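You operate a simulated robot arm through the tools that you are given. There is no shell and no other tool. Be economical: measure what you need, move in short steps, check, and stop when the job is done.

You are at the controls of a simulated robot arm. One attempt, no reset.

JOB
Fetch the drink bottle and set it in the orange bowl.

It is judged by the outcome, as a careful person would: the job done as asked, and still so three seconds after it is handed in. It fails if anything else is knocked over, pushed out of place, dropped, spilled or broken.

ROBOT AND FRAMES
A 6-joint arm with a two-finger parallel gripper, fixed in place. Base frame: the origin is at the foot of the arm, x ahead of it, y to its left, z up; the work surface is at about z = 0. Units: cm, degrees, N and s.
With the tool pointing down near the work surface it reaches from about 12 to 50 cm from the base axis. Its first joint turns from -72.0 to 72.0 degrees. Payload 0.65 kg.
Tool frame: the origin (TCP) lies between the finger pads and is the grasp point; the fingertips stand 2.5 cm ahead of it; z points along the fingers, y is the line along which they close. Largest opening 7.6 cm; finger width 1.8, thickness 1; the body of the gripper, 3.6 by 7.8 cm, starts 4.5 cm behind the TCP.
Orientation is that of the tool frame in the base frame, as [roll, pitch, yaw] about the fixed x, y, z axes, in that order (R = Rz(yaw) Ry(pitch) Rx(roll)). With the fingers straight down and closing along the base's y, the tool's x points along the base's -x, its y along +y and its z along -z.

CONTROLS
- The arm moves only by the tool nudge_tool. Its argument "motion" is a list of rows, each an object (a shift or turn left out is 0, a gripper value left out holds the last) with "fingers": the finger opening in mm, from 0 to 76; "delta_pos": the shift along the tool's x, y, z in units of 150 mm (1.0 is 150 mm), a list of three; "yaw": the turn about the tool's z in units of 180 degrees (1.0 is 180 degrees). In form: [{"fingers": fingers, "delta_pos": [tx, ty, tz], "yaw": yaw}, ...]. A call has 1 to 20 rows; each row is the pose to reach, as a shift and turn from the pose commanded when the call began, along the tool's axes at that moment. A call with a number of a shift or a turn outside -1 to 1 is refused whole. Rows are played at 5 a second. More than 5 cm and 8.6 degrees between two rows, or a gripper value outside its range, and nothing of the call is played. A pose out of reach is approached as far as the arm can. The call stops where the force on the tool passes 40 N (or 10 N more than at its start, if that is more) or the arm is blocked; 0.2 s more then pass. The fingers move at their own pace (about 10.8 cm/s each) and stop on an object; they squeeze with about 25 N. The grip force told is the motor's: it shows also when the fingers shut on nothing. Time passes only in rows, and 0.2 s behind the last, so rows that repeat a pose let the fingers close. The reply holds the time, the measured pose of the TCP, the force on the tool along the base axes, the opening and the grip force, in the units named above and with some noise, and new pictures: "show" is both (left out), scene, wrist or none.
- Cameras (640 x 400 px; columns grow to the right, rows downward): "scene" is fixed at [3.18, 25.01, 42.49]; the picture's right is [-0.94, -0.33, 0.00], its down [-0.12, 0.34, -0.93] and it looks along [0.31, -0.88, -0.37] (base axes); focal length 323 px, centre (320, 200). "wrist" rides on the gripper at [5.8, 1.1, -8.1] in the tool frame; the picture's right is [-0.18, 0.98, 0.00], its down [-0.75, -0.14, -0.64] and it looks along [-0.63, -0.12, 0.77] (tool axes); focal length 243 px, centre (320, 200). There is no depth. A picture from a camera that has moved, and an enlarged one, comes with that camera's place and axes in the base frame and with its lens.
- inspect(camera, box): a new picture of the part [left, top, right, bottom] of that camera's present view, enlarged. The clock stands still meanwhile.
- job_done(): hands the job in; it is judged then, once.

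Go step by step. Nothing tells you positions but the pictures and the camera data: compare them with the known pose of the tool, close in by small moves and look again before you grip or let go. The budget is 90 turns and 170 pictures, counting those below and the enlarged ones. Unless the task says otherwise, let go and move clear before handing in, and close with one line.

The tools are called after ">>>" by a JSON object that holds its "op" and its "data". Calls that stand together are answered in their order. nudge_tool: Moves the arm, as the interface text tells. Its arguments: {"type":"object","properties":{"motion":{"type":"array"},"show":{"type":"string","enum":["both","scene","wrist","none"]}},"required":["motion"]} The other tools are called the same way: inspect (camera, box) takes an enlarged picture of a part of a camera's view; job_done () hands the job in.

At the start:

```text
t: 0.0
position: [15.52, -18.46, 33.18]
tool_rot: [179.9, 0.2, 180.0]
contact_force: [1.1, -0.8, -0.1]
opening: 7.59
gripper_force: 0.1
```

scene: 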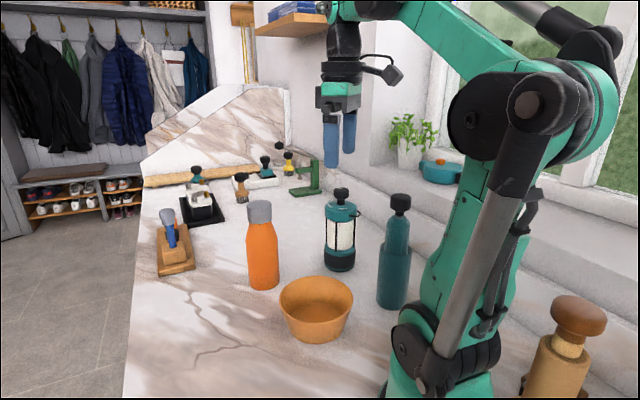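
wrist: 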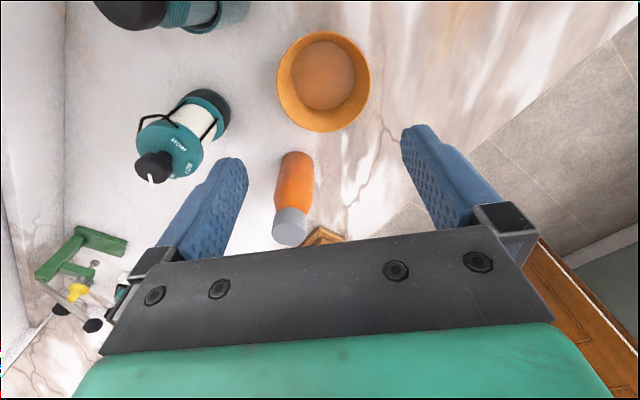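

I see an orange bottle with a grey cap, near (34, -26), and a teal bottle with a black cap, near (7, -29). The orange bowl is near (19, -18). I'll enlarge both bottles to tell which is the drink bottle.

>>> {"op": "inspect", "data": {"camera": "scene", "box": [220, 170, 430, 350]}}

>>> {"op": "inspect", "data": {"camera": "wrist", "box": [80, 0, 400, 260]}}

>>> {"op": "inspect", "data": {"camera": "scene", "box": [140, 130, 340, 290]}}

```text
2.22 times, centred on (325, 260) of scene
camera zoom: at [3.18, 25.01, 42.49], right [-0.94, -0.33, 0.0], down [-0.12, 0.34, -0.93], along [0.31, -0.88, -0.37], focal length 718 px, centre (309, 67)
```

zoom: 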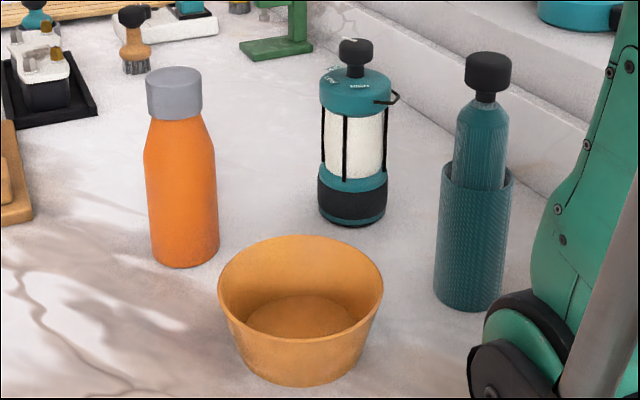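

```text
1.54 times, centred on (240, 130) of wrist
camera zoom: at [9.7, -17.5, 41.42], right [0.18, 0.98, 0.0], down [0.75, -0.14, 0.64], along [0.63, -0.12, -0.76], focal length 373 px, centre (443, 308)
```

zoom: 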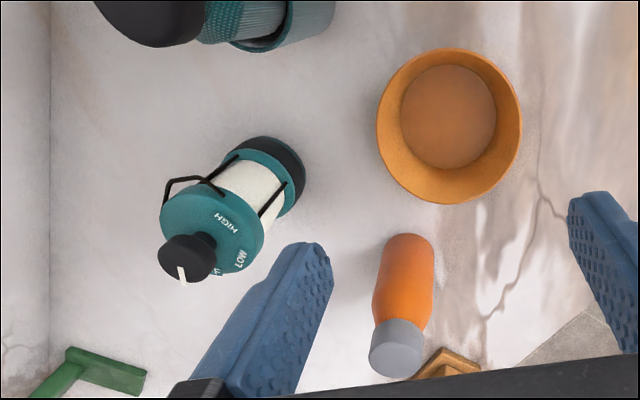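

```text
2.50 times, centred on (240, 210) of scene
camera zoom: at [3.18, 25.01, 42.49], right [-0.94, -0.33, 0.0], down [-0.12, 0.34, -0.93], along [0.31, -0.88, -0.37], focal length 808 px, centre (520, 175)
```

zoom: 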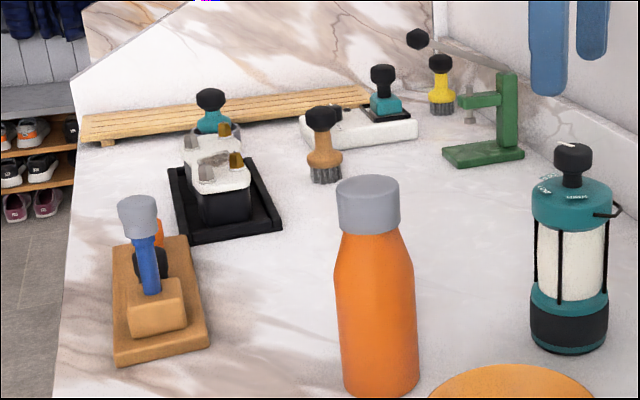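

The drink bottle is the orange one with the grey cap. I put it at about (34.2, -26.5), roughly 18.5 cm tall, with the bowl at about (19, -18.9). I'll move to just above and short of the bottle, then look again.

>>> {"op": "nudge_tool", "data": {"motion": [{"fingers": 76, "delta_pos": [0, 0, 0.15]}, {"delta_pos": [0, 0, 0.3]}, {"delta_pos": [-0.15, -0.08, 0.45]}, {"delta_pos": [-0.35, -0.17, 0.53]}, {"delta_pos": [-0.55, -0.27, 0.55]}, {"delta_pos": [-0.75, -0.36, 0.55]}, {"delta_pos": [-0.95, -0.45, 0.55]}, {"delta_pos": [-0.95, -0.45, 0.55]}]}}

```text
t: 1.8
position: [29.76, -25.22, 25.16]
tool_rot: [-180.0, 0.0, -180.0]
contact_force: [-0.6, -0.1, 0.4]
opening: 7.64
gripper_force: 0.1
camera wrist: at [23.98, -24.2, 33.26], right [0.18, 0.98, 0.0], down [0.75, -0.14, 0.64], along [0.63, -0.12, -0.76], focal length 243 px, centre (320, 200)
```

scene: 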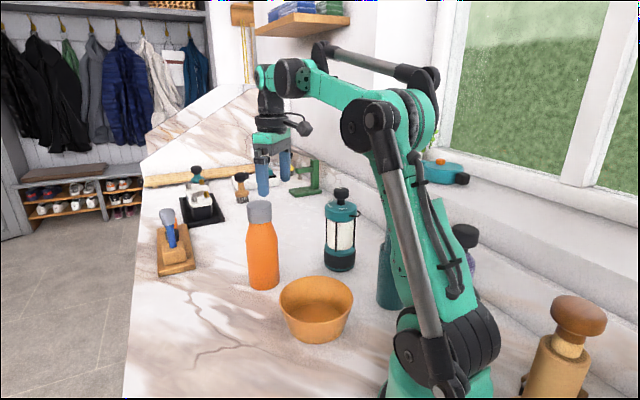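
wrist: 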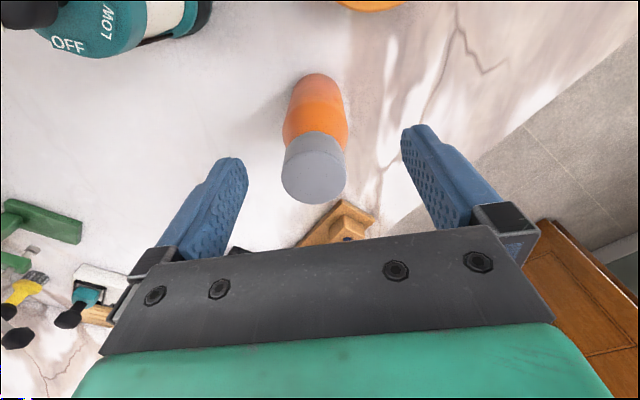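

The wrist view fixes the cap's top at about (33.8, -26.5, 18.5), about 4.8 cm across. I'll centre over it just above the cap and check.

>>> {"op": "nudge_tool", "data": {"motion": [{"delta_pos": [-0.13, -0.04, 0]}, {"delta_pos": [-0.27, -0.087, 0]}, {"delta_pos": [-0.27, -0.087, 0.1]}, {"delta_pos": [-0.27, -0.087, 0.23]}, {"delta_pos": [-0.27, -0.087, 0.23]}]}}

```text
t: 3.0
position: [33.91, -26.7, 21.66]
tool_rot: [-179.9, 0.2, 179.9]
contact_force: [-0.6, 0.4, -0.2]
opening: 7.6
gripper_force: 0.0
camera wrist: at [28.06, -25.54, 29.77], right [0.18, 0.98, 0.0], down [0.75, -0.14, 0.64], along [0.63, -0.12, -0.76], focal length 243 px, centre (320, 200)
```

scene: 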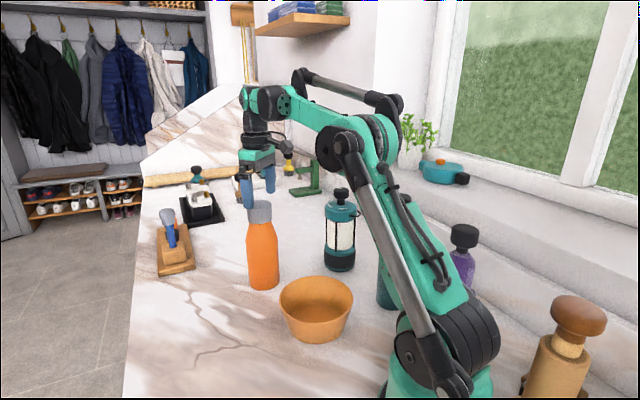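
wrist: 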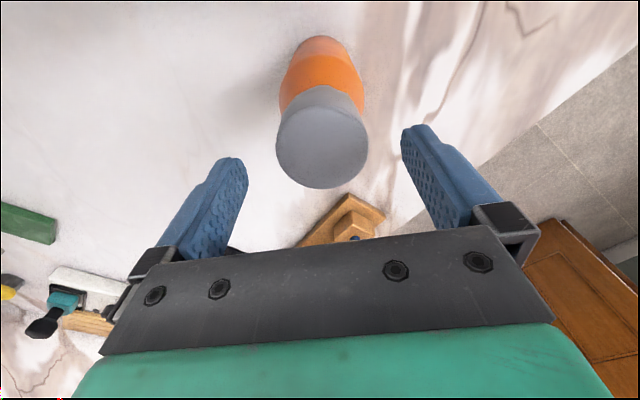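

I'm centred over the cap. A purple object has come into view behind the arm, so I'll check what it is before gripping.

>>> {"op": "inspect", "data": {"camera": "scene", "box": [360, 200, 520, 310]}}

>>> {"op": "inspect", "data": {"camera": "scene", "box": [200, 140, 320, 300]}}

```text
3.64 times, centred on (440, 255) of scene
camera zoom: at [3.18, 25.01, 42.49], right [-0.94, -0.33, 0.0], down [-0.12, 0.34, -0.93], along [0.31, -0.88, -0.37], focal length 1176 px, centre (-116, 0)
```

zoom: 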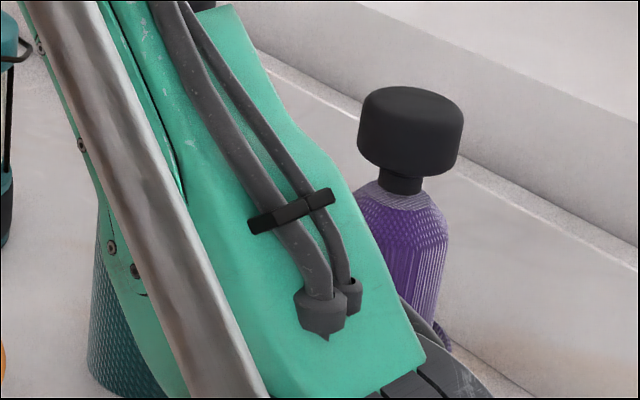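

```text
2.50 times, centred on (260, 220) of scene
camera zoom: at [3.18, 25.01, 42.49], right [-0.94, -0.33, 0.0], down [-0.12, 0.34, -0.93], along [0.31, -0.88, -0.37], focal length 808 px, centre (470, 150)
```

zoom: 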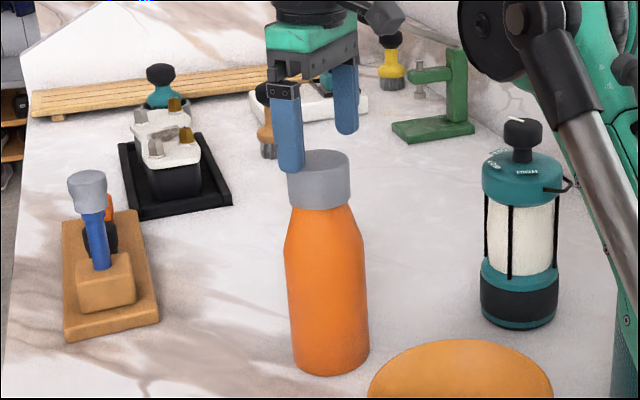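

The purple object is another folded umbrella, so the orange bottle is the one to take. I'll lower around the cap and close the fingers.

>>> {"op": "nudge_tool", "data": {"motion": [{"delta_pos": [0, 0.005, 0.1]}, {"delta_pos": [0, 0.005, 0.2]}, {"delta_pos": [0, 0.005, 0.28]}, {"delta_pos": [0, 0.005, 0.34]}, {"delta_pos": [0, 0.005, 0.34]}]}}

```text
t: 4.2
position: [33.78, -26.55, 16.47]
tool_rot: [-179.9, 0.0, -180.0]
contact_force: [0.5, 0.5, -0.3]
opening: 7.57
gripper_force: 0.0
camera wrist: at [28.03, -25.48, 24.65], right [0.18, 0.98, 0.0], down [0.75, -0.14, 0.64], along [0.63, -0.12, -0.76], focal length 243 px, centre (320, 200)
```

scene: 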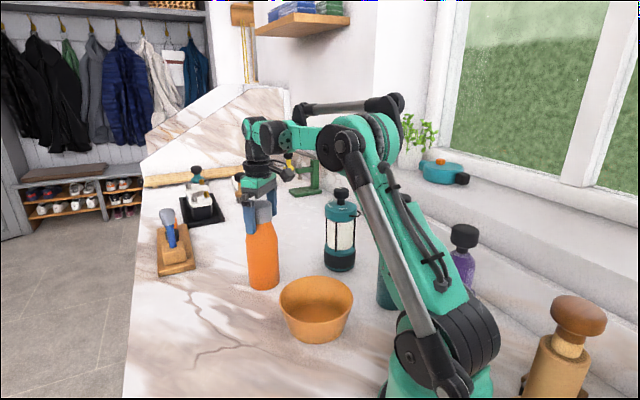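
wrist: 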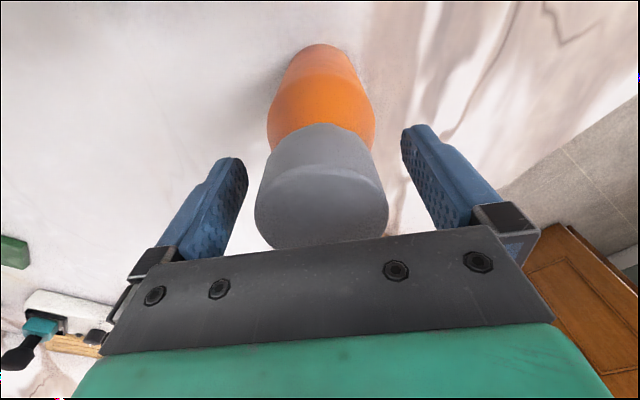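

The cap sits evenly between the fingers. I'll close on it.

>>> {"op": "nudge_tool", "data": {"motion": [{"fingers": 60}, {"fingers": 50}, {"fingers": 40}, {"fingers": 30}, {"fingers": 30}, {"fingers": 30}], "show": "wrist"}}

```text
t: 5.6
position: [33.85, -26.4, 16.57]
tool_rot: [-180.0, 0.0, -179.9]
contact_force: [0.9, 0.0, -1.1]
opening: 4.68
gripper_force: 24.7
camera wrist: at [28.03, -25.47, 24.66], right [0.18, 0.98, 0.0], down [0.75, -0.14, 0.64], along [0.63, -0.12, -0.76], focal length 243 px, centre (320, 200)
```

wrist: 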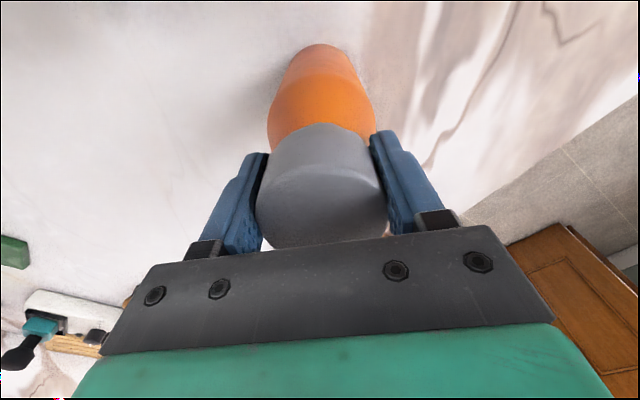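

The fingers hold the cap at 4.7 cm with a firm grip. I'll lift gently and check that the whole bottle comes up.

>>> {"op": "nudge_tool", "data": {"motion": [{"fingers": 30, "delta_pos": [0, 0, -0.05]}, {"delta_pos": [0, 0, -0.12]}, {"delta_pos": [0, 0, -0.2]}, {"delta_pos": [0, 0, -0.2]}]}}

```text
t: 6.6
position: [33.87, -26.56, 19.67]
tool_rot: [-180.0, 0.1, 180.0]
contact_force: [0.2, 0.0, -1.2]
opening: 4.69
gripper_force: 24.9
camera wrist: at [27.96, -25.5, 27.69], right [0.18, 0.98, 0.0], down [0.75, -0.14, 0.64], along [0.63, -0.12, -0.76], focal length 243 px, centre (320, 200)
```

scene: 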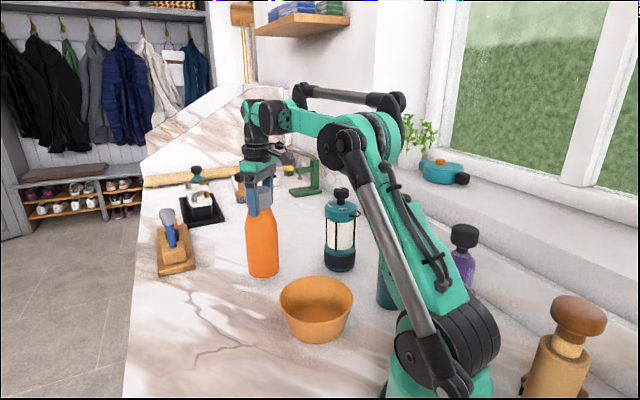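
wrist: 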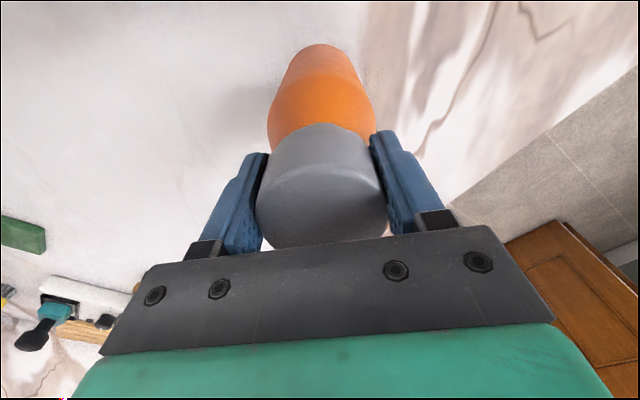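

The whole bottle came up cleanly. I'll raise it well above the rim, then carry it over the bowl at about (19, -18.9).

>>> {"op": "nudge_tool", "data": {"motion": [{"fingers": 30, "delta_pos": [0, 0, -0.15]}, {"delta_pos": [0, 0, -0.3]}, {"delta_pos": [0, 0, -0.45]}, {"delta_pos": [0.1, 0.05, -0.55]}, {"delta_pos": [0.25, 0.13, -0.55]}, {"delta_pos": [0.4, 0.21, -0.55]}, {"delta_pos": [0.55, 0.28, -0.55]}, {"delta_pos": [0.7, 0.36, -0.55]}, {"delta_pos": [0.85, 0.44, -0.55]}, {"delta_pos": [0.94, 0.48, -0.55]}, {"delta_pos": [0.99, 0.51, -0.55]}, {"delta_pos": [0.99, 0.51, -0.55]}]}}

```text
t: 9.2
position: [18.94, -18.93, 27.79]
tool_rot: [180.0, 0.1, -180.0]
contact_force: [0.0, -0.3, -0.8]
opening: 4.67
gripper_force: 24.4
camera wrist: at [13.07, -17.82, 35.85], right [0.18, 0.98, 0.0], down [0.75, -0.14, 0.64], along [0.63, -0.12, -0.76], focal length 243 px, centre (320, 200)
```

scene: 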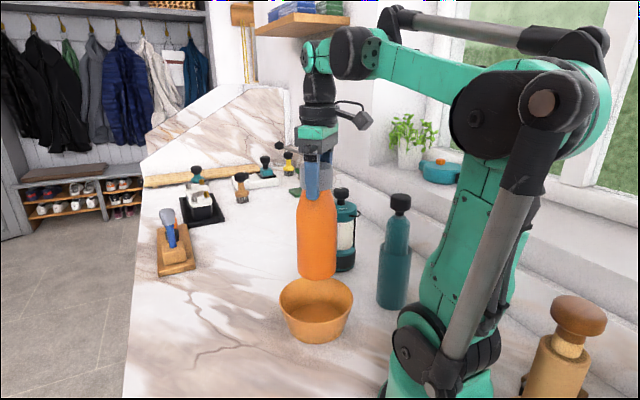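
wrist: 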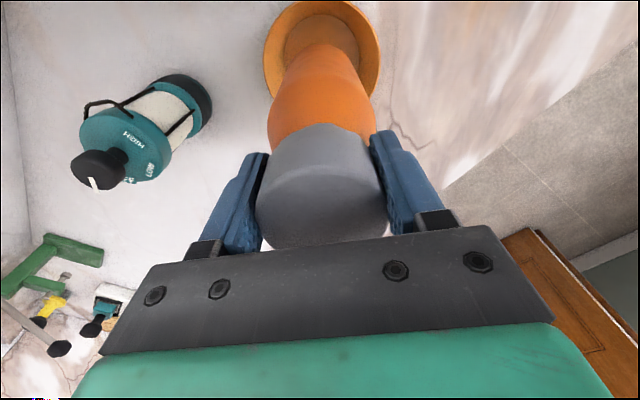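

The bottle is above the bowl and lined up in the scene view. I'll lower it until its foot is just above the rim, then check the centring.

>>> {"op": "nudge_tool", "data": {"motion": [{"fingers": 30, "delta_pos": [0, 0, 0.1]}, {"delta_pos": [0, 0, 0.22]}, {"delta_pos": [0, 0, 0.34]}, {"delta_pos": [0, 0, 0.34]}]}}

>>> {"op": "inspect", "data": {"camera": "scene", "box": [250, 200, 390, 360]}}

>>> {"op": "inspect", "data": {"camera": "wrist", "box": [220, 0, 420, 140]}}

```text
t: 10.2
position: [18.8, -18.83, 22.59]
tool_rot: [180.0, 0.1, 180.0]
contact_force: [-0.7, 0.0, 0.5]
opening: 4.71
gripper_force: 25.3
camera wrist: at [13.15, -17.82, 30.76], right [0.18, 0.98, 0.0], down [0.75, -0.14, 0.64], along [0.63, -0.12, -0.76], focal length 243 px, centre (320, 200)
```

scene: 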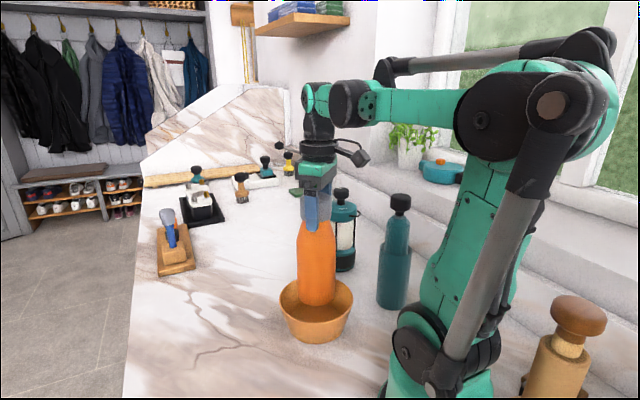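
wrist: 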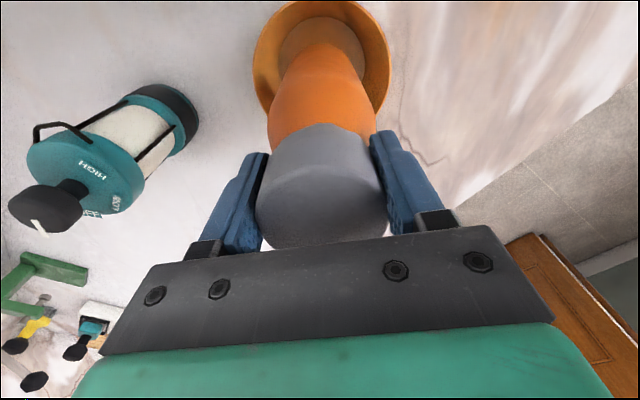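

```text
2.50 times, centred on (320, 280) of scene
camera zoom: at [3.18, 25.01, 42.49], right [-0.94, -0.33, 0.0], down [-0.12, 0.34, -0.93], along [0.31, -0.88, -0.37], focal length 808 px, centre (320, 0)
```

zoom: 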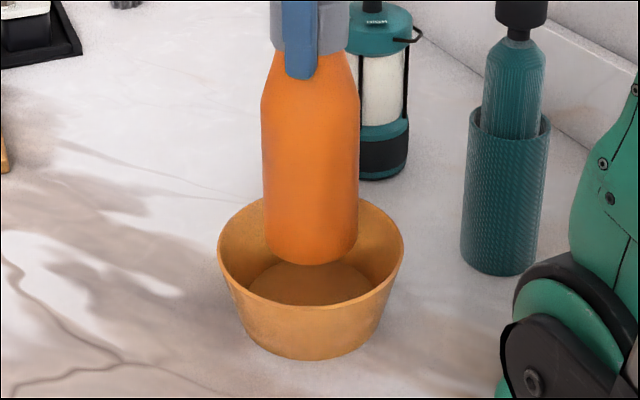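

```text
2.86 times, centred on (320, 70) of wrist
camera zoom: at [13.15, -17.82, 30.76], right [0.18, 0.98, 0.0], down [0.75, -0.14, 0.64], along [0.63, -0.12, -0.76], focal length 693 px, centre (320, 571)
```

zoom: 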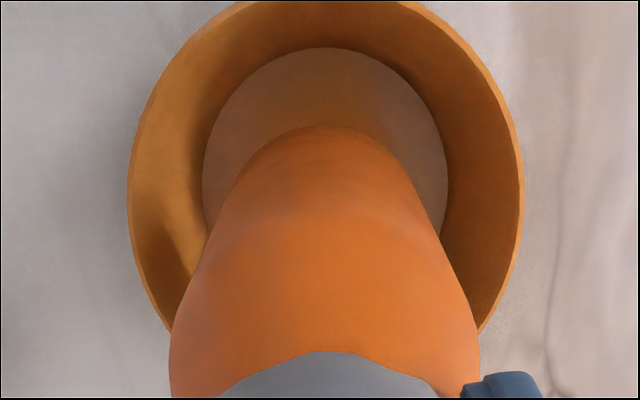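

The bottle is centred over the bowl floor in both views. I'll lower it most of the way inside, leaving a small gap.

>>> {"op": "nudge_tool", "data": {"motion": [{"fingers": 30, "delta_pos": [-0.012, 0, 0.1]}, {"delta_pos": [-0.012, 0, 0.2]}, {"delta_pos": [-0.012, 0, 0.27]}, {"delta_pos": [-0.012, 0, 0.32]}, {"delta_pos": [-0.012, 0, 0.32]}]}}

>>> {"op": "inspect", "data": {"camera": "scene", "box": [250, 200, 390, 360]}}

```text
t: 11.4
position: [19.16, -18.89, 17.92]
tool_rot: [-179.9, 0.1, 180.0]
contact_force: [-0.5, 0.0, -1.1]
opening: 4.68
gripper_force: 24.9
camera wrist: at [13.34, -17.83, 26.0], right [0.18, 0.98, 0.0], down [0.75, -0.14, 0.64], along [0.63, -0.12, -0.76], focal length 243 px, centre (320, 200)
```

scene: 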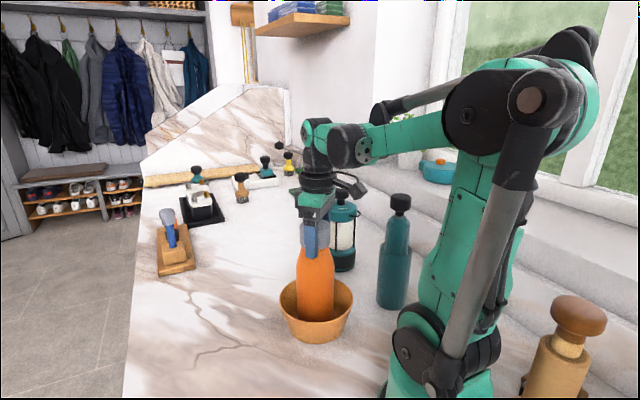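
wrist: 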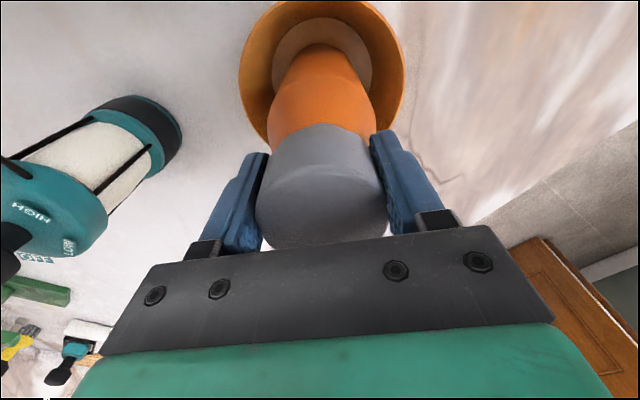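

```text
2.50 times, centred on (320, 280) of scene
camera zoom: at [3.18, 25.01, 42.49], right [-0.94, -0.33, 0.0], down [-0.12, 0.34, -0.93], along [0.31, -0.88, -0.37], focal length 808 px, centre (320, 0)
```

zoom: 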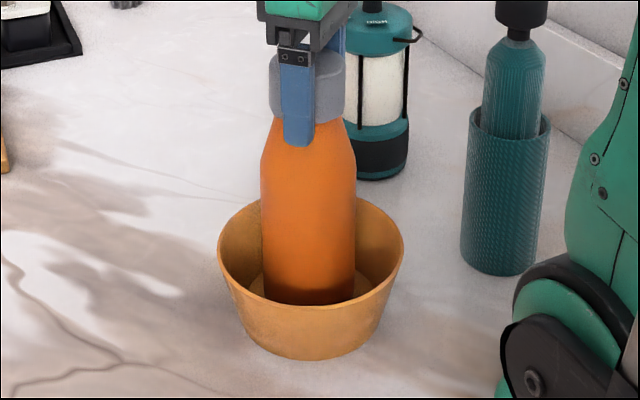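

The bottle is inside the bowl with a small gap below it. I'll lower it in millimetre steps and watch the force.

>>> {"op": "nudge_tool", "data": {"motion": [{"fingers": 30, "delta_pos": [0, 0, 0.01]}, {"delta_pos": [0, 0, 0.02]}, {"delta_pos": [0, 0, 0.03]}, {"delta_pos": [0, 0, 0.03]}], "show": "none"}}

```text
t: 12.4
position: [19.18, -18.89, 17.35]
tool_rot: [-180.0, 0.1, -180.0]
contact_force: [-0.2, -0.1, -1.0]
opening: 4.68
gripper_force: 25.6
```

No contact yet at 17.35. I'll keep lowering in small steps.

>>> {"op": "nudge_tool", "data": {"motion": [{"fingers": 30, "delta_pos": [0, 0, 0.007]}, {"delta_pos": [0, 0, 0.014]}, {"delta_pos": [0, 0, 0.014]}], "show": "none"}}

```text
t: 13.2
position: [19.16, -18.93, 17.28]
tool_rot: [179.9, 0.1, 180.0]
contact_force: [0.3, -0.1, -1.5]
opening: 4.68
gripper_force: 24.7
```

Still no clear contact, at 17.28. I'll go a little further.

>>> {"op": "nudge_tool", "data": {"motion": [{"fingers": 30, "delta_pos": [0, 0, 0.007]}, {"delta_pos": [0, 0, 0.014]}, {"delta_pos": [0, 0, 0.014]}]}}

>>> {"op": "inspect", "data": {"camera": "scene", "box": [250, 200, 390, 360]}}

```text
t: 14.0
position: [19.19, -18.78, 17.0]
tool_rot: [-180.0, 0.1, 180.0]
contact_force: [0.2, 0.2, -0.5]
opening: 4.67
gripper_force: 24.7
camera wrist: at [13.35, -17.83, 25.13], right [0.18, 0.98, 0.0], down [0.75, -0.14, 0.64], along [0.63, -0.12, -0.76], focal length 243 px, centre (320, 200)
```

scene: 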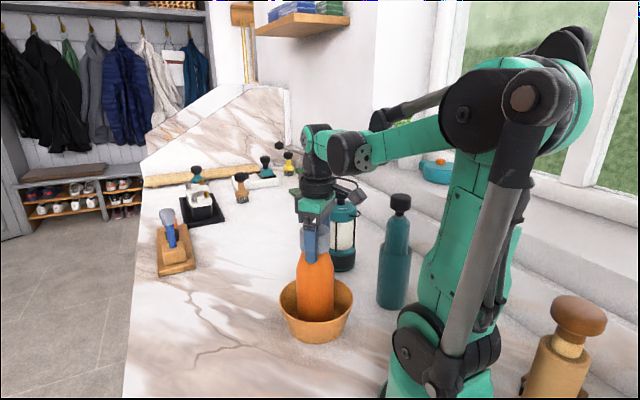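
wrist: 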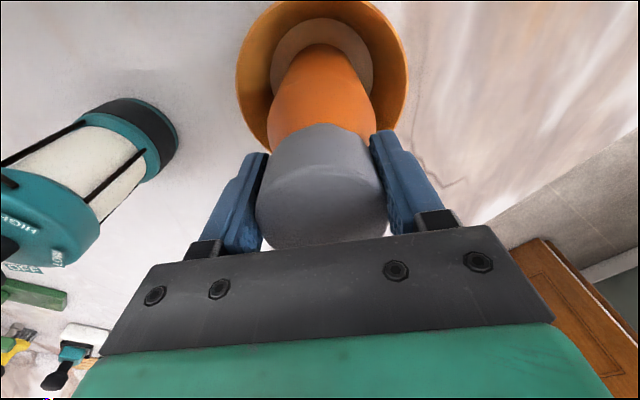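

```text
2.50 times, centred on (320, 280) of scene
camera zoom: at [3.18, 25.01, 42.49], right [-0.94, -0.33, 0.0], down [-0.12, 0.34, -0.93], along [0.31, -0.88, -0.37], focal length 808 px, centre (320, 0)
```

zoom: 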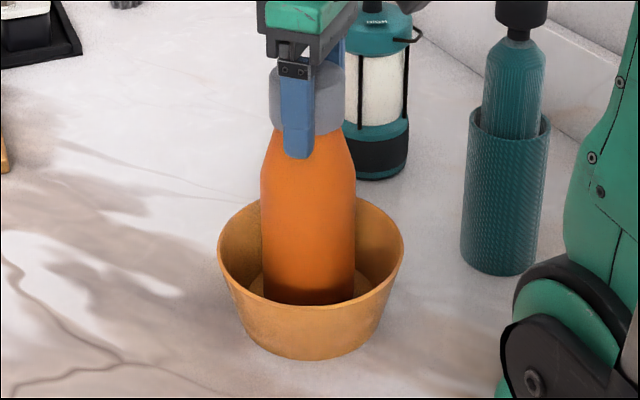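

Still clear at 17.0. I expect the bowl floor within the next 5 mm.

>>> {"op": "nudge_tool", "data": {"motion": [{"fingers": 30, "delta_pos": [0, 0, 0.005]}, {"delta_pos": [0, 0, 0.01]}, {"delta_pos": [0, 0, 0.01]}], "show": "none"}}

```text
t: 14.8
position: [19.18, -18.93, 16.95]
tool_rot: [-180.0, 0.0, 180.0]
contact_force: [-1.2, 0.0, 26.1]
opening: 4.65
gripper_force: 24.8
```

The force has jumped to 26 N, so the bottle is on the bowl floor. I'll ease up slightly to shed the load before letting go.

>>> {"op": "nudge_tool", "data": {"motion": [{"fingers": 30, "delta_pos": [0, 0, -0.004]}, {"delta_pos": [0, 0, -0.007]}, {"delta_pos": [0, 0, -0.007]}], "show": "none"}}

```text
t: 15.6
position: [19.01, -18.76, 16.95]
tool_rot: [-179.9, 0.1, -180.0]
contact_force: [-1.8, 0.1, 0.1]
opening: 4.66
gripper_force: 24.9
```

The load is off and the bottle is resting on the floor of the bowl. I'll open the fingers gradually.

>>> {"op": "nudge_tool", "data": {"motion": [{"fingers": 48}, {"fingers": 54}, {"fingers": 62}, {"fingers": 70}, {"fingers": 76}, {"fingers": 76}]}}

```text
t: 17.0
position: [19.19, -18.83, 16.88]
tool_rot: [-179.9, 0.0, 179.9]
contact_force: [0.5, 0.7, -0.4]
opening: 7.58
gripper_force: 0.1
camera wrist: at [13.35, -17.82, 25.08], right [0.18, 0.98, 0.0], down [0.75, -0.14, 0.64], along [0.63, -0.12, -0.76], focal length 243 px, centre (320, 200)
```

scene: 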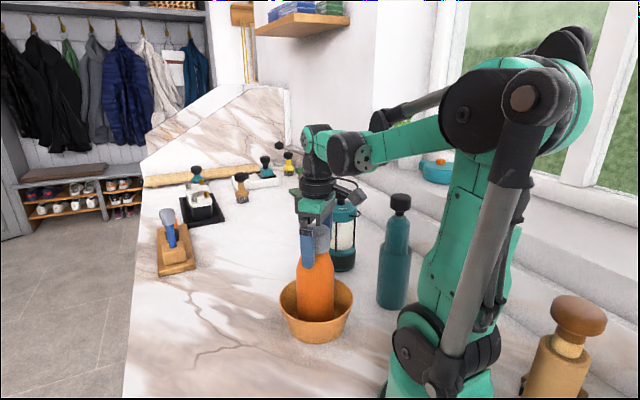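
wrist: 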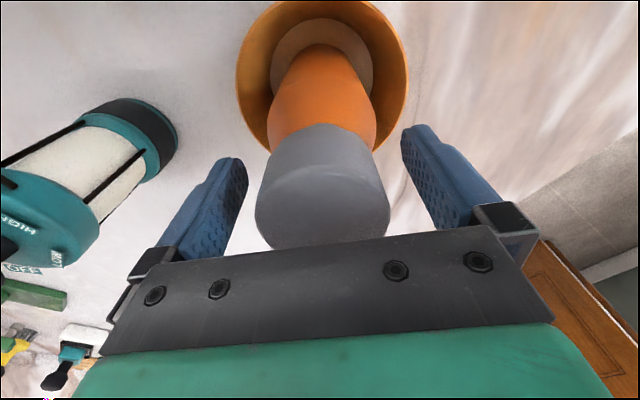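

The fingers are open and the bottle stands by itself, upright in the bowl. I'll raise the arm straight up to clear it.

>>> {"op": "nudge_tool", "data": {"motion": [{"fingers": 76, "delta_pos": [0, 0, -0.08]}, {"delta_pos": [0, 0, -0.2]}, {"delta_pos": [0, 0, -0.35]}, {"delta_pos": [0, 0, -0.55]}, {"delta_pos": [0, 0, -0.75]}, {"delta_pos": [0, 0, -0.9]}, {"delta_pos": [0, 0, -0.9]}, {"delta_pos": [0, 0, -0.9]}]}}

```text
t: 18.8
position: [19.17, -18.8, 30.53]
tool_rot: [179.9, 0.2, 179.9]
contact_force: [0.1, 0.2, 0.2]
opening: 7.59
gripper_force: 0.1
camera wrist: at [13.41, -17.78, 38.59], right [0.18, 0.98, 0.0], down [0.75, -0.14, 0.64], along [0.63, -0.12, -0.76], focal length 243 px, centre (320, 200)
```

scene: 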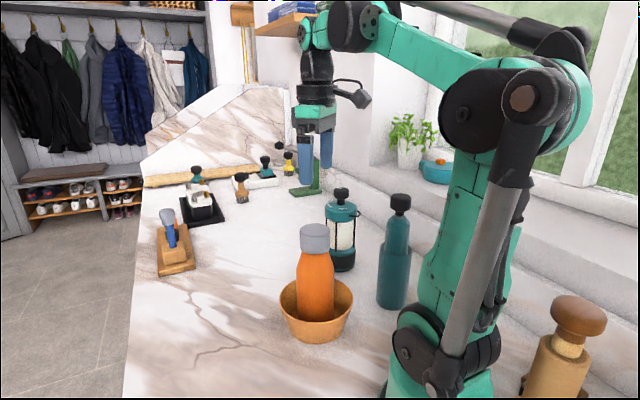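
wrist: 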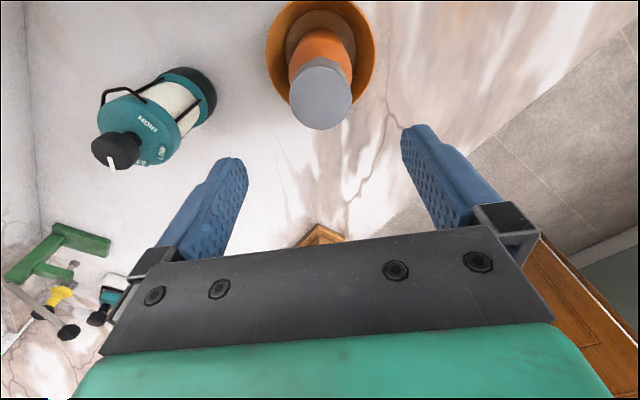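

The bottle stands upright in the bowl, the arm is clear, and nothing else has moved, so I'm handing in.

>>> {"op": "job_done", "data": {}}

```text
The job is handed in.
```

The orange drink bottle is standing upright in the orange bowl, the gripper is clear of it, and nothing else was disturbed.
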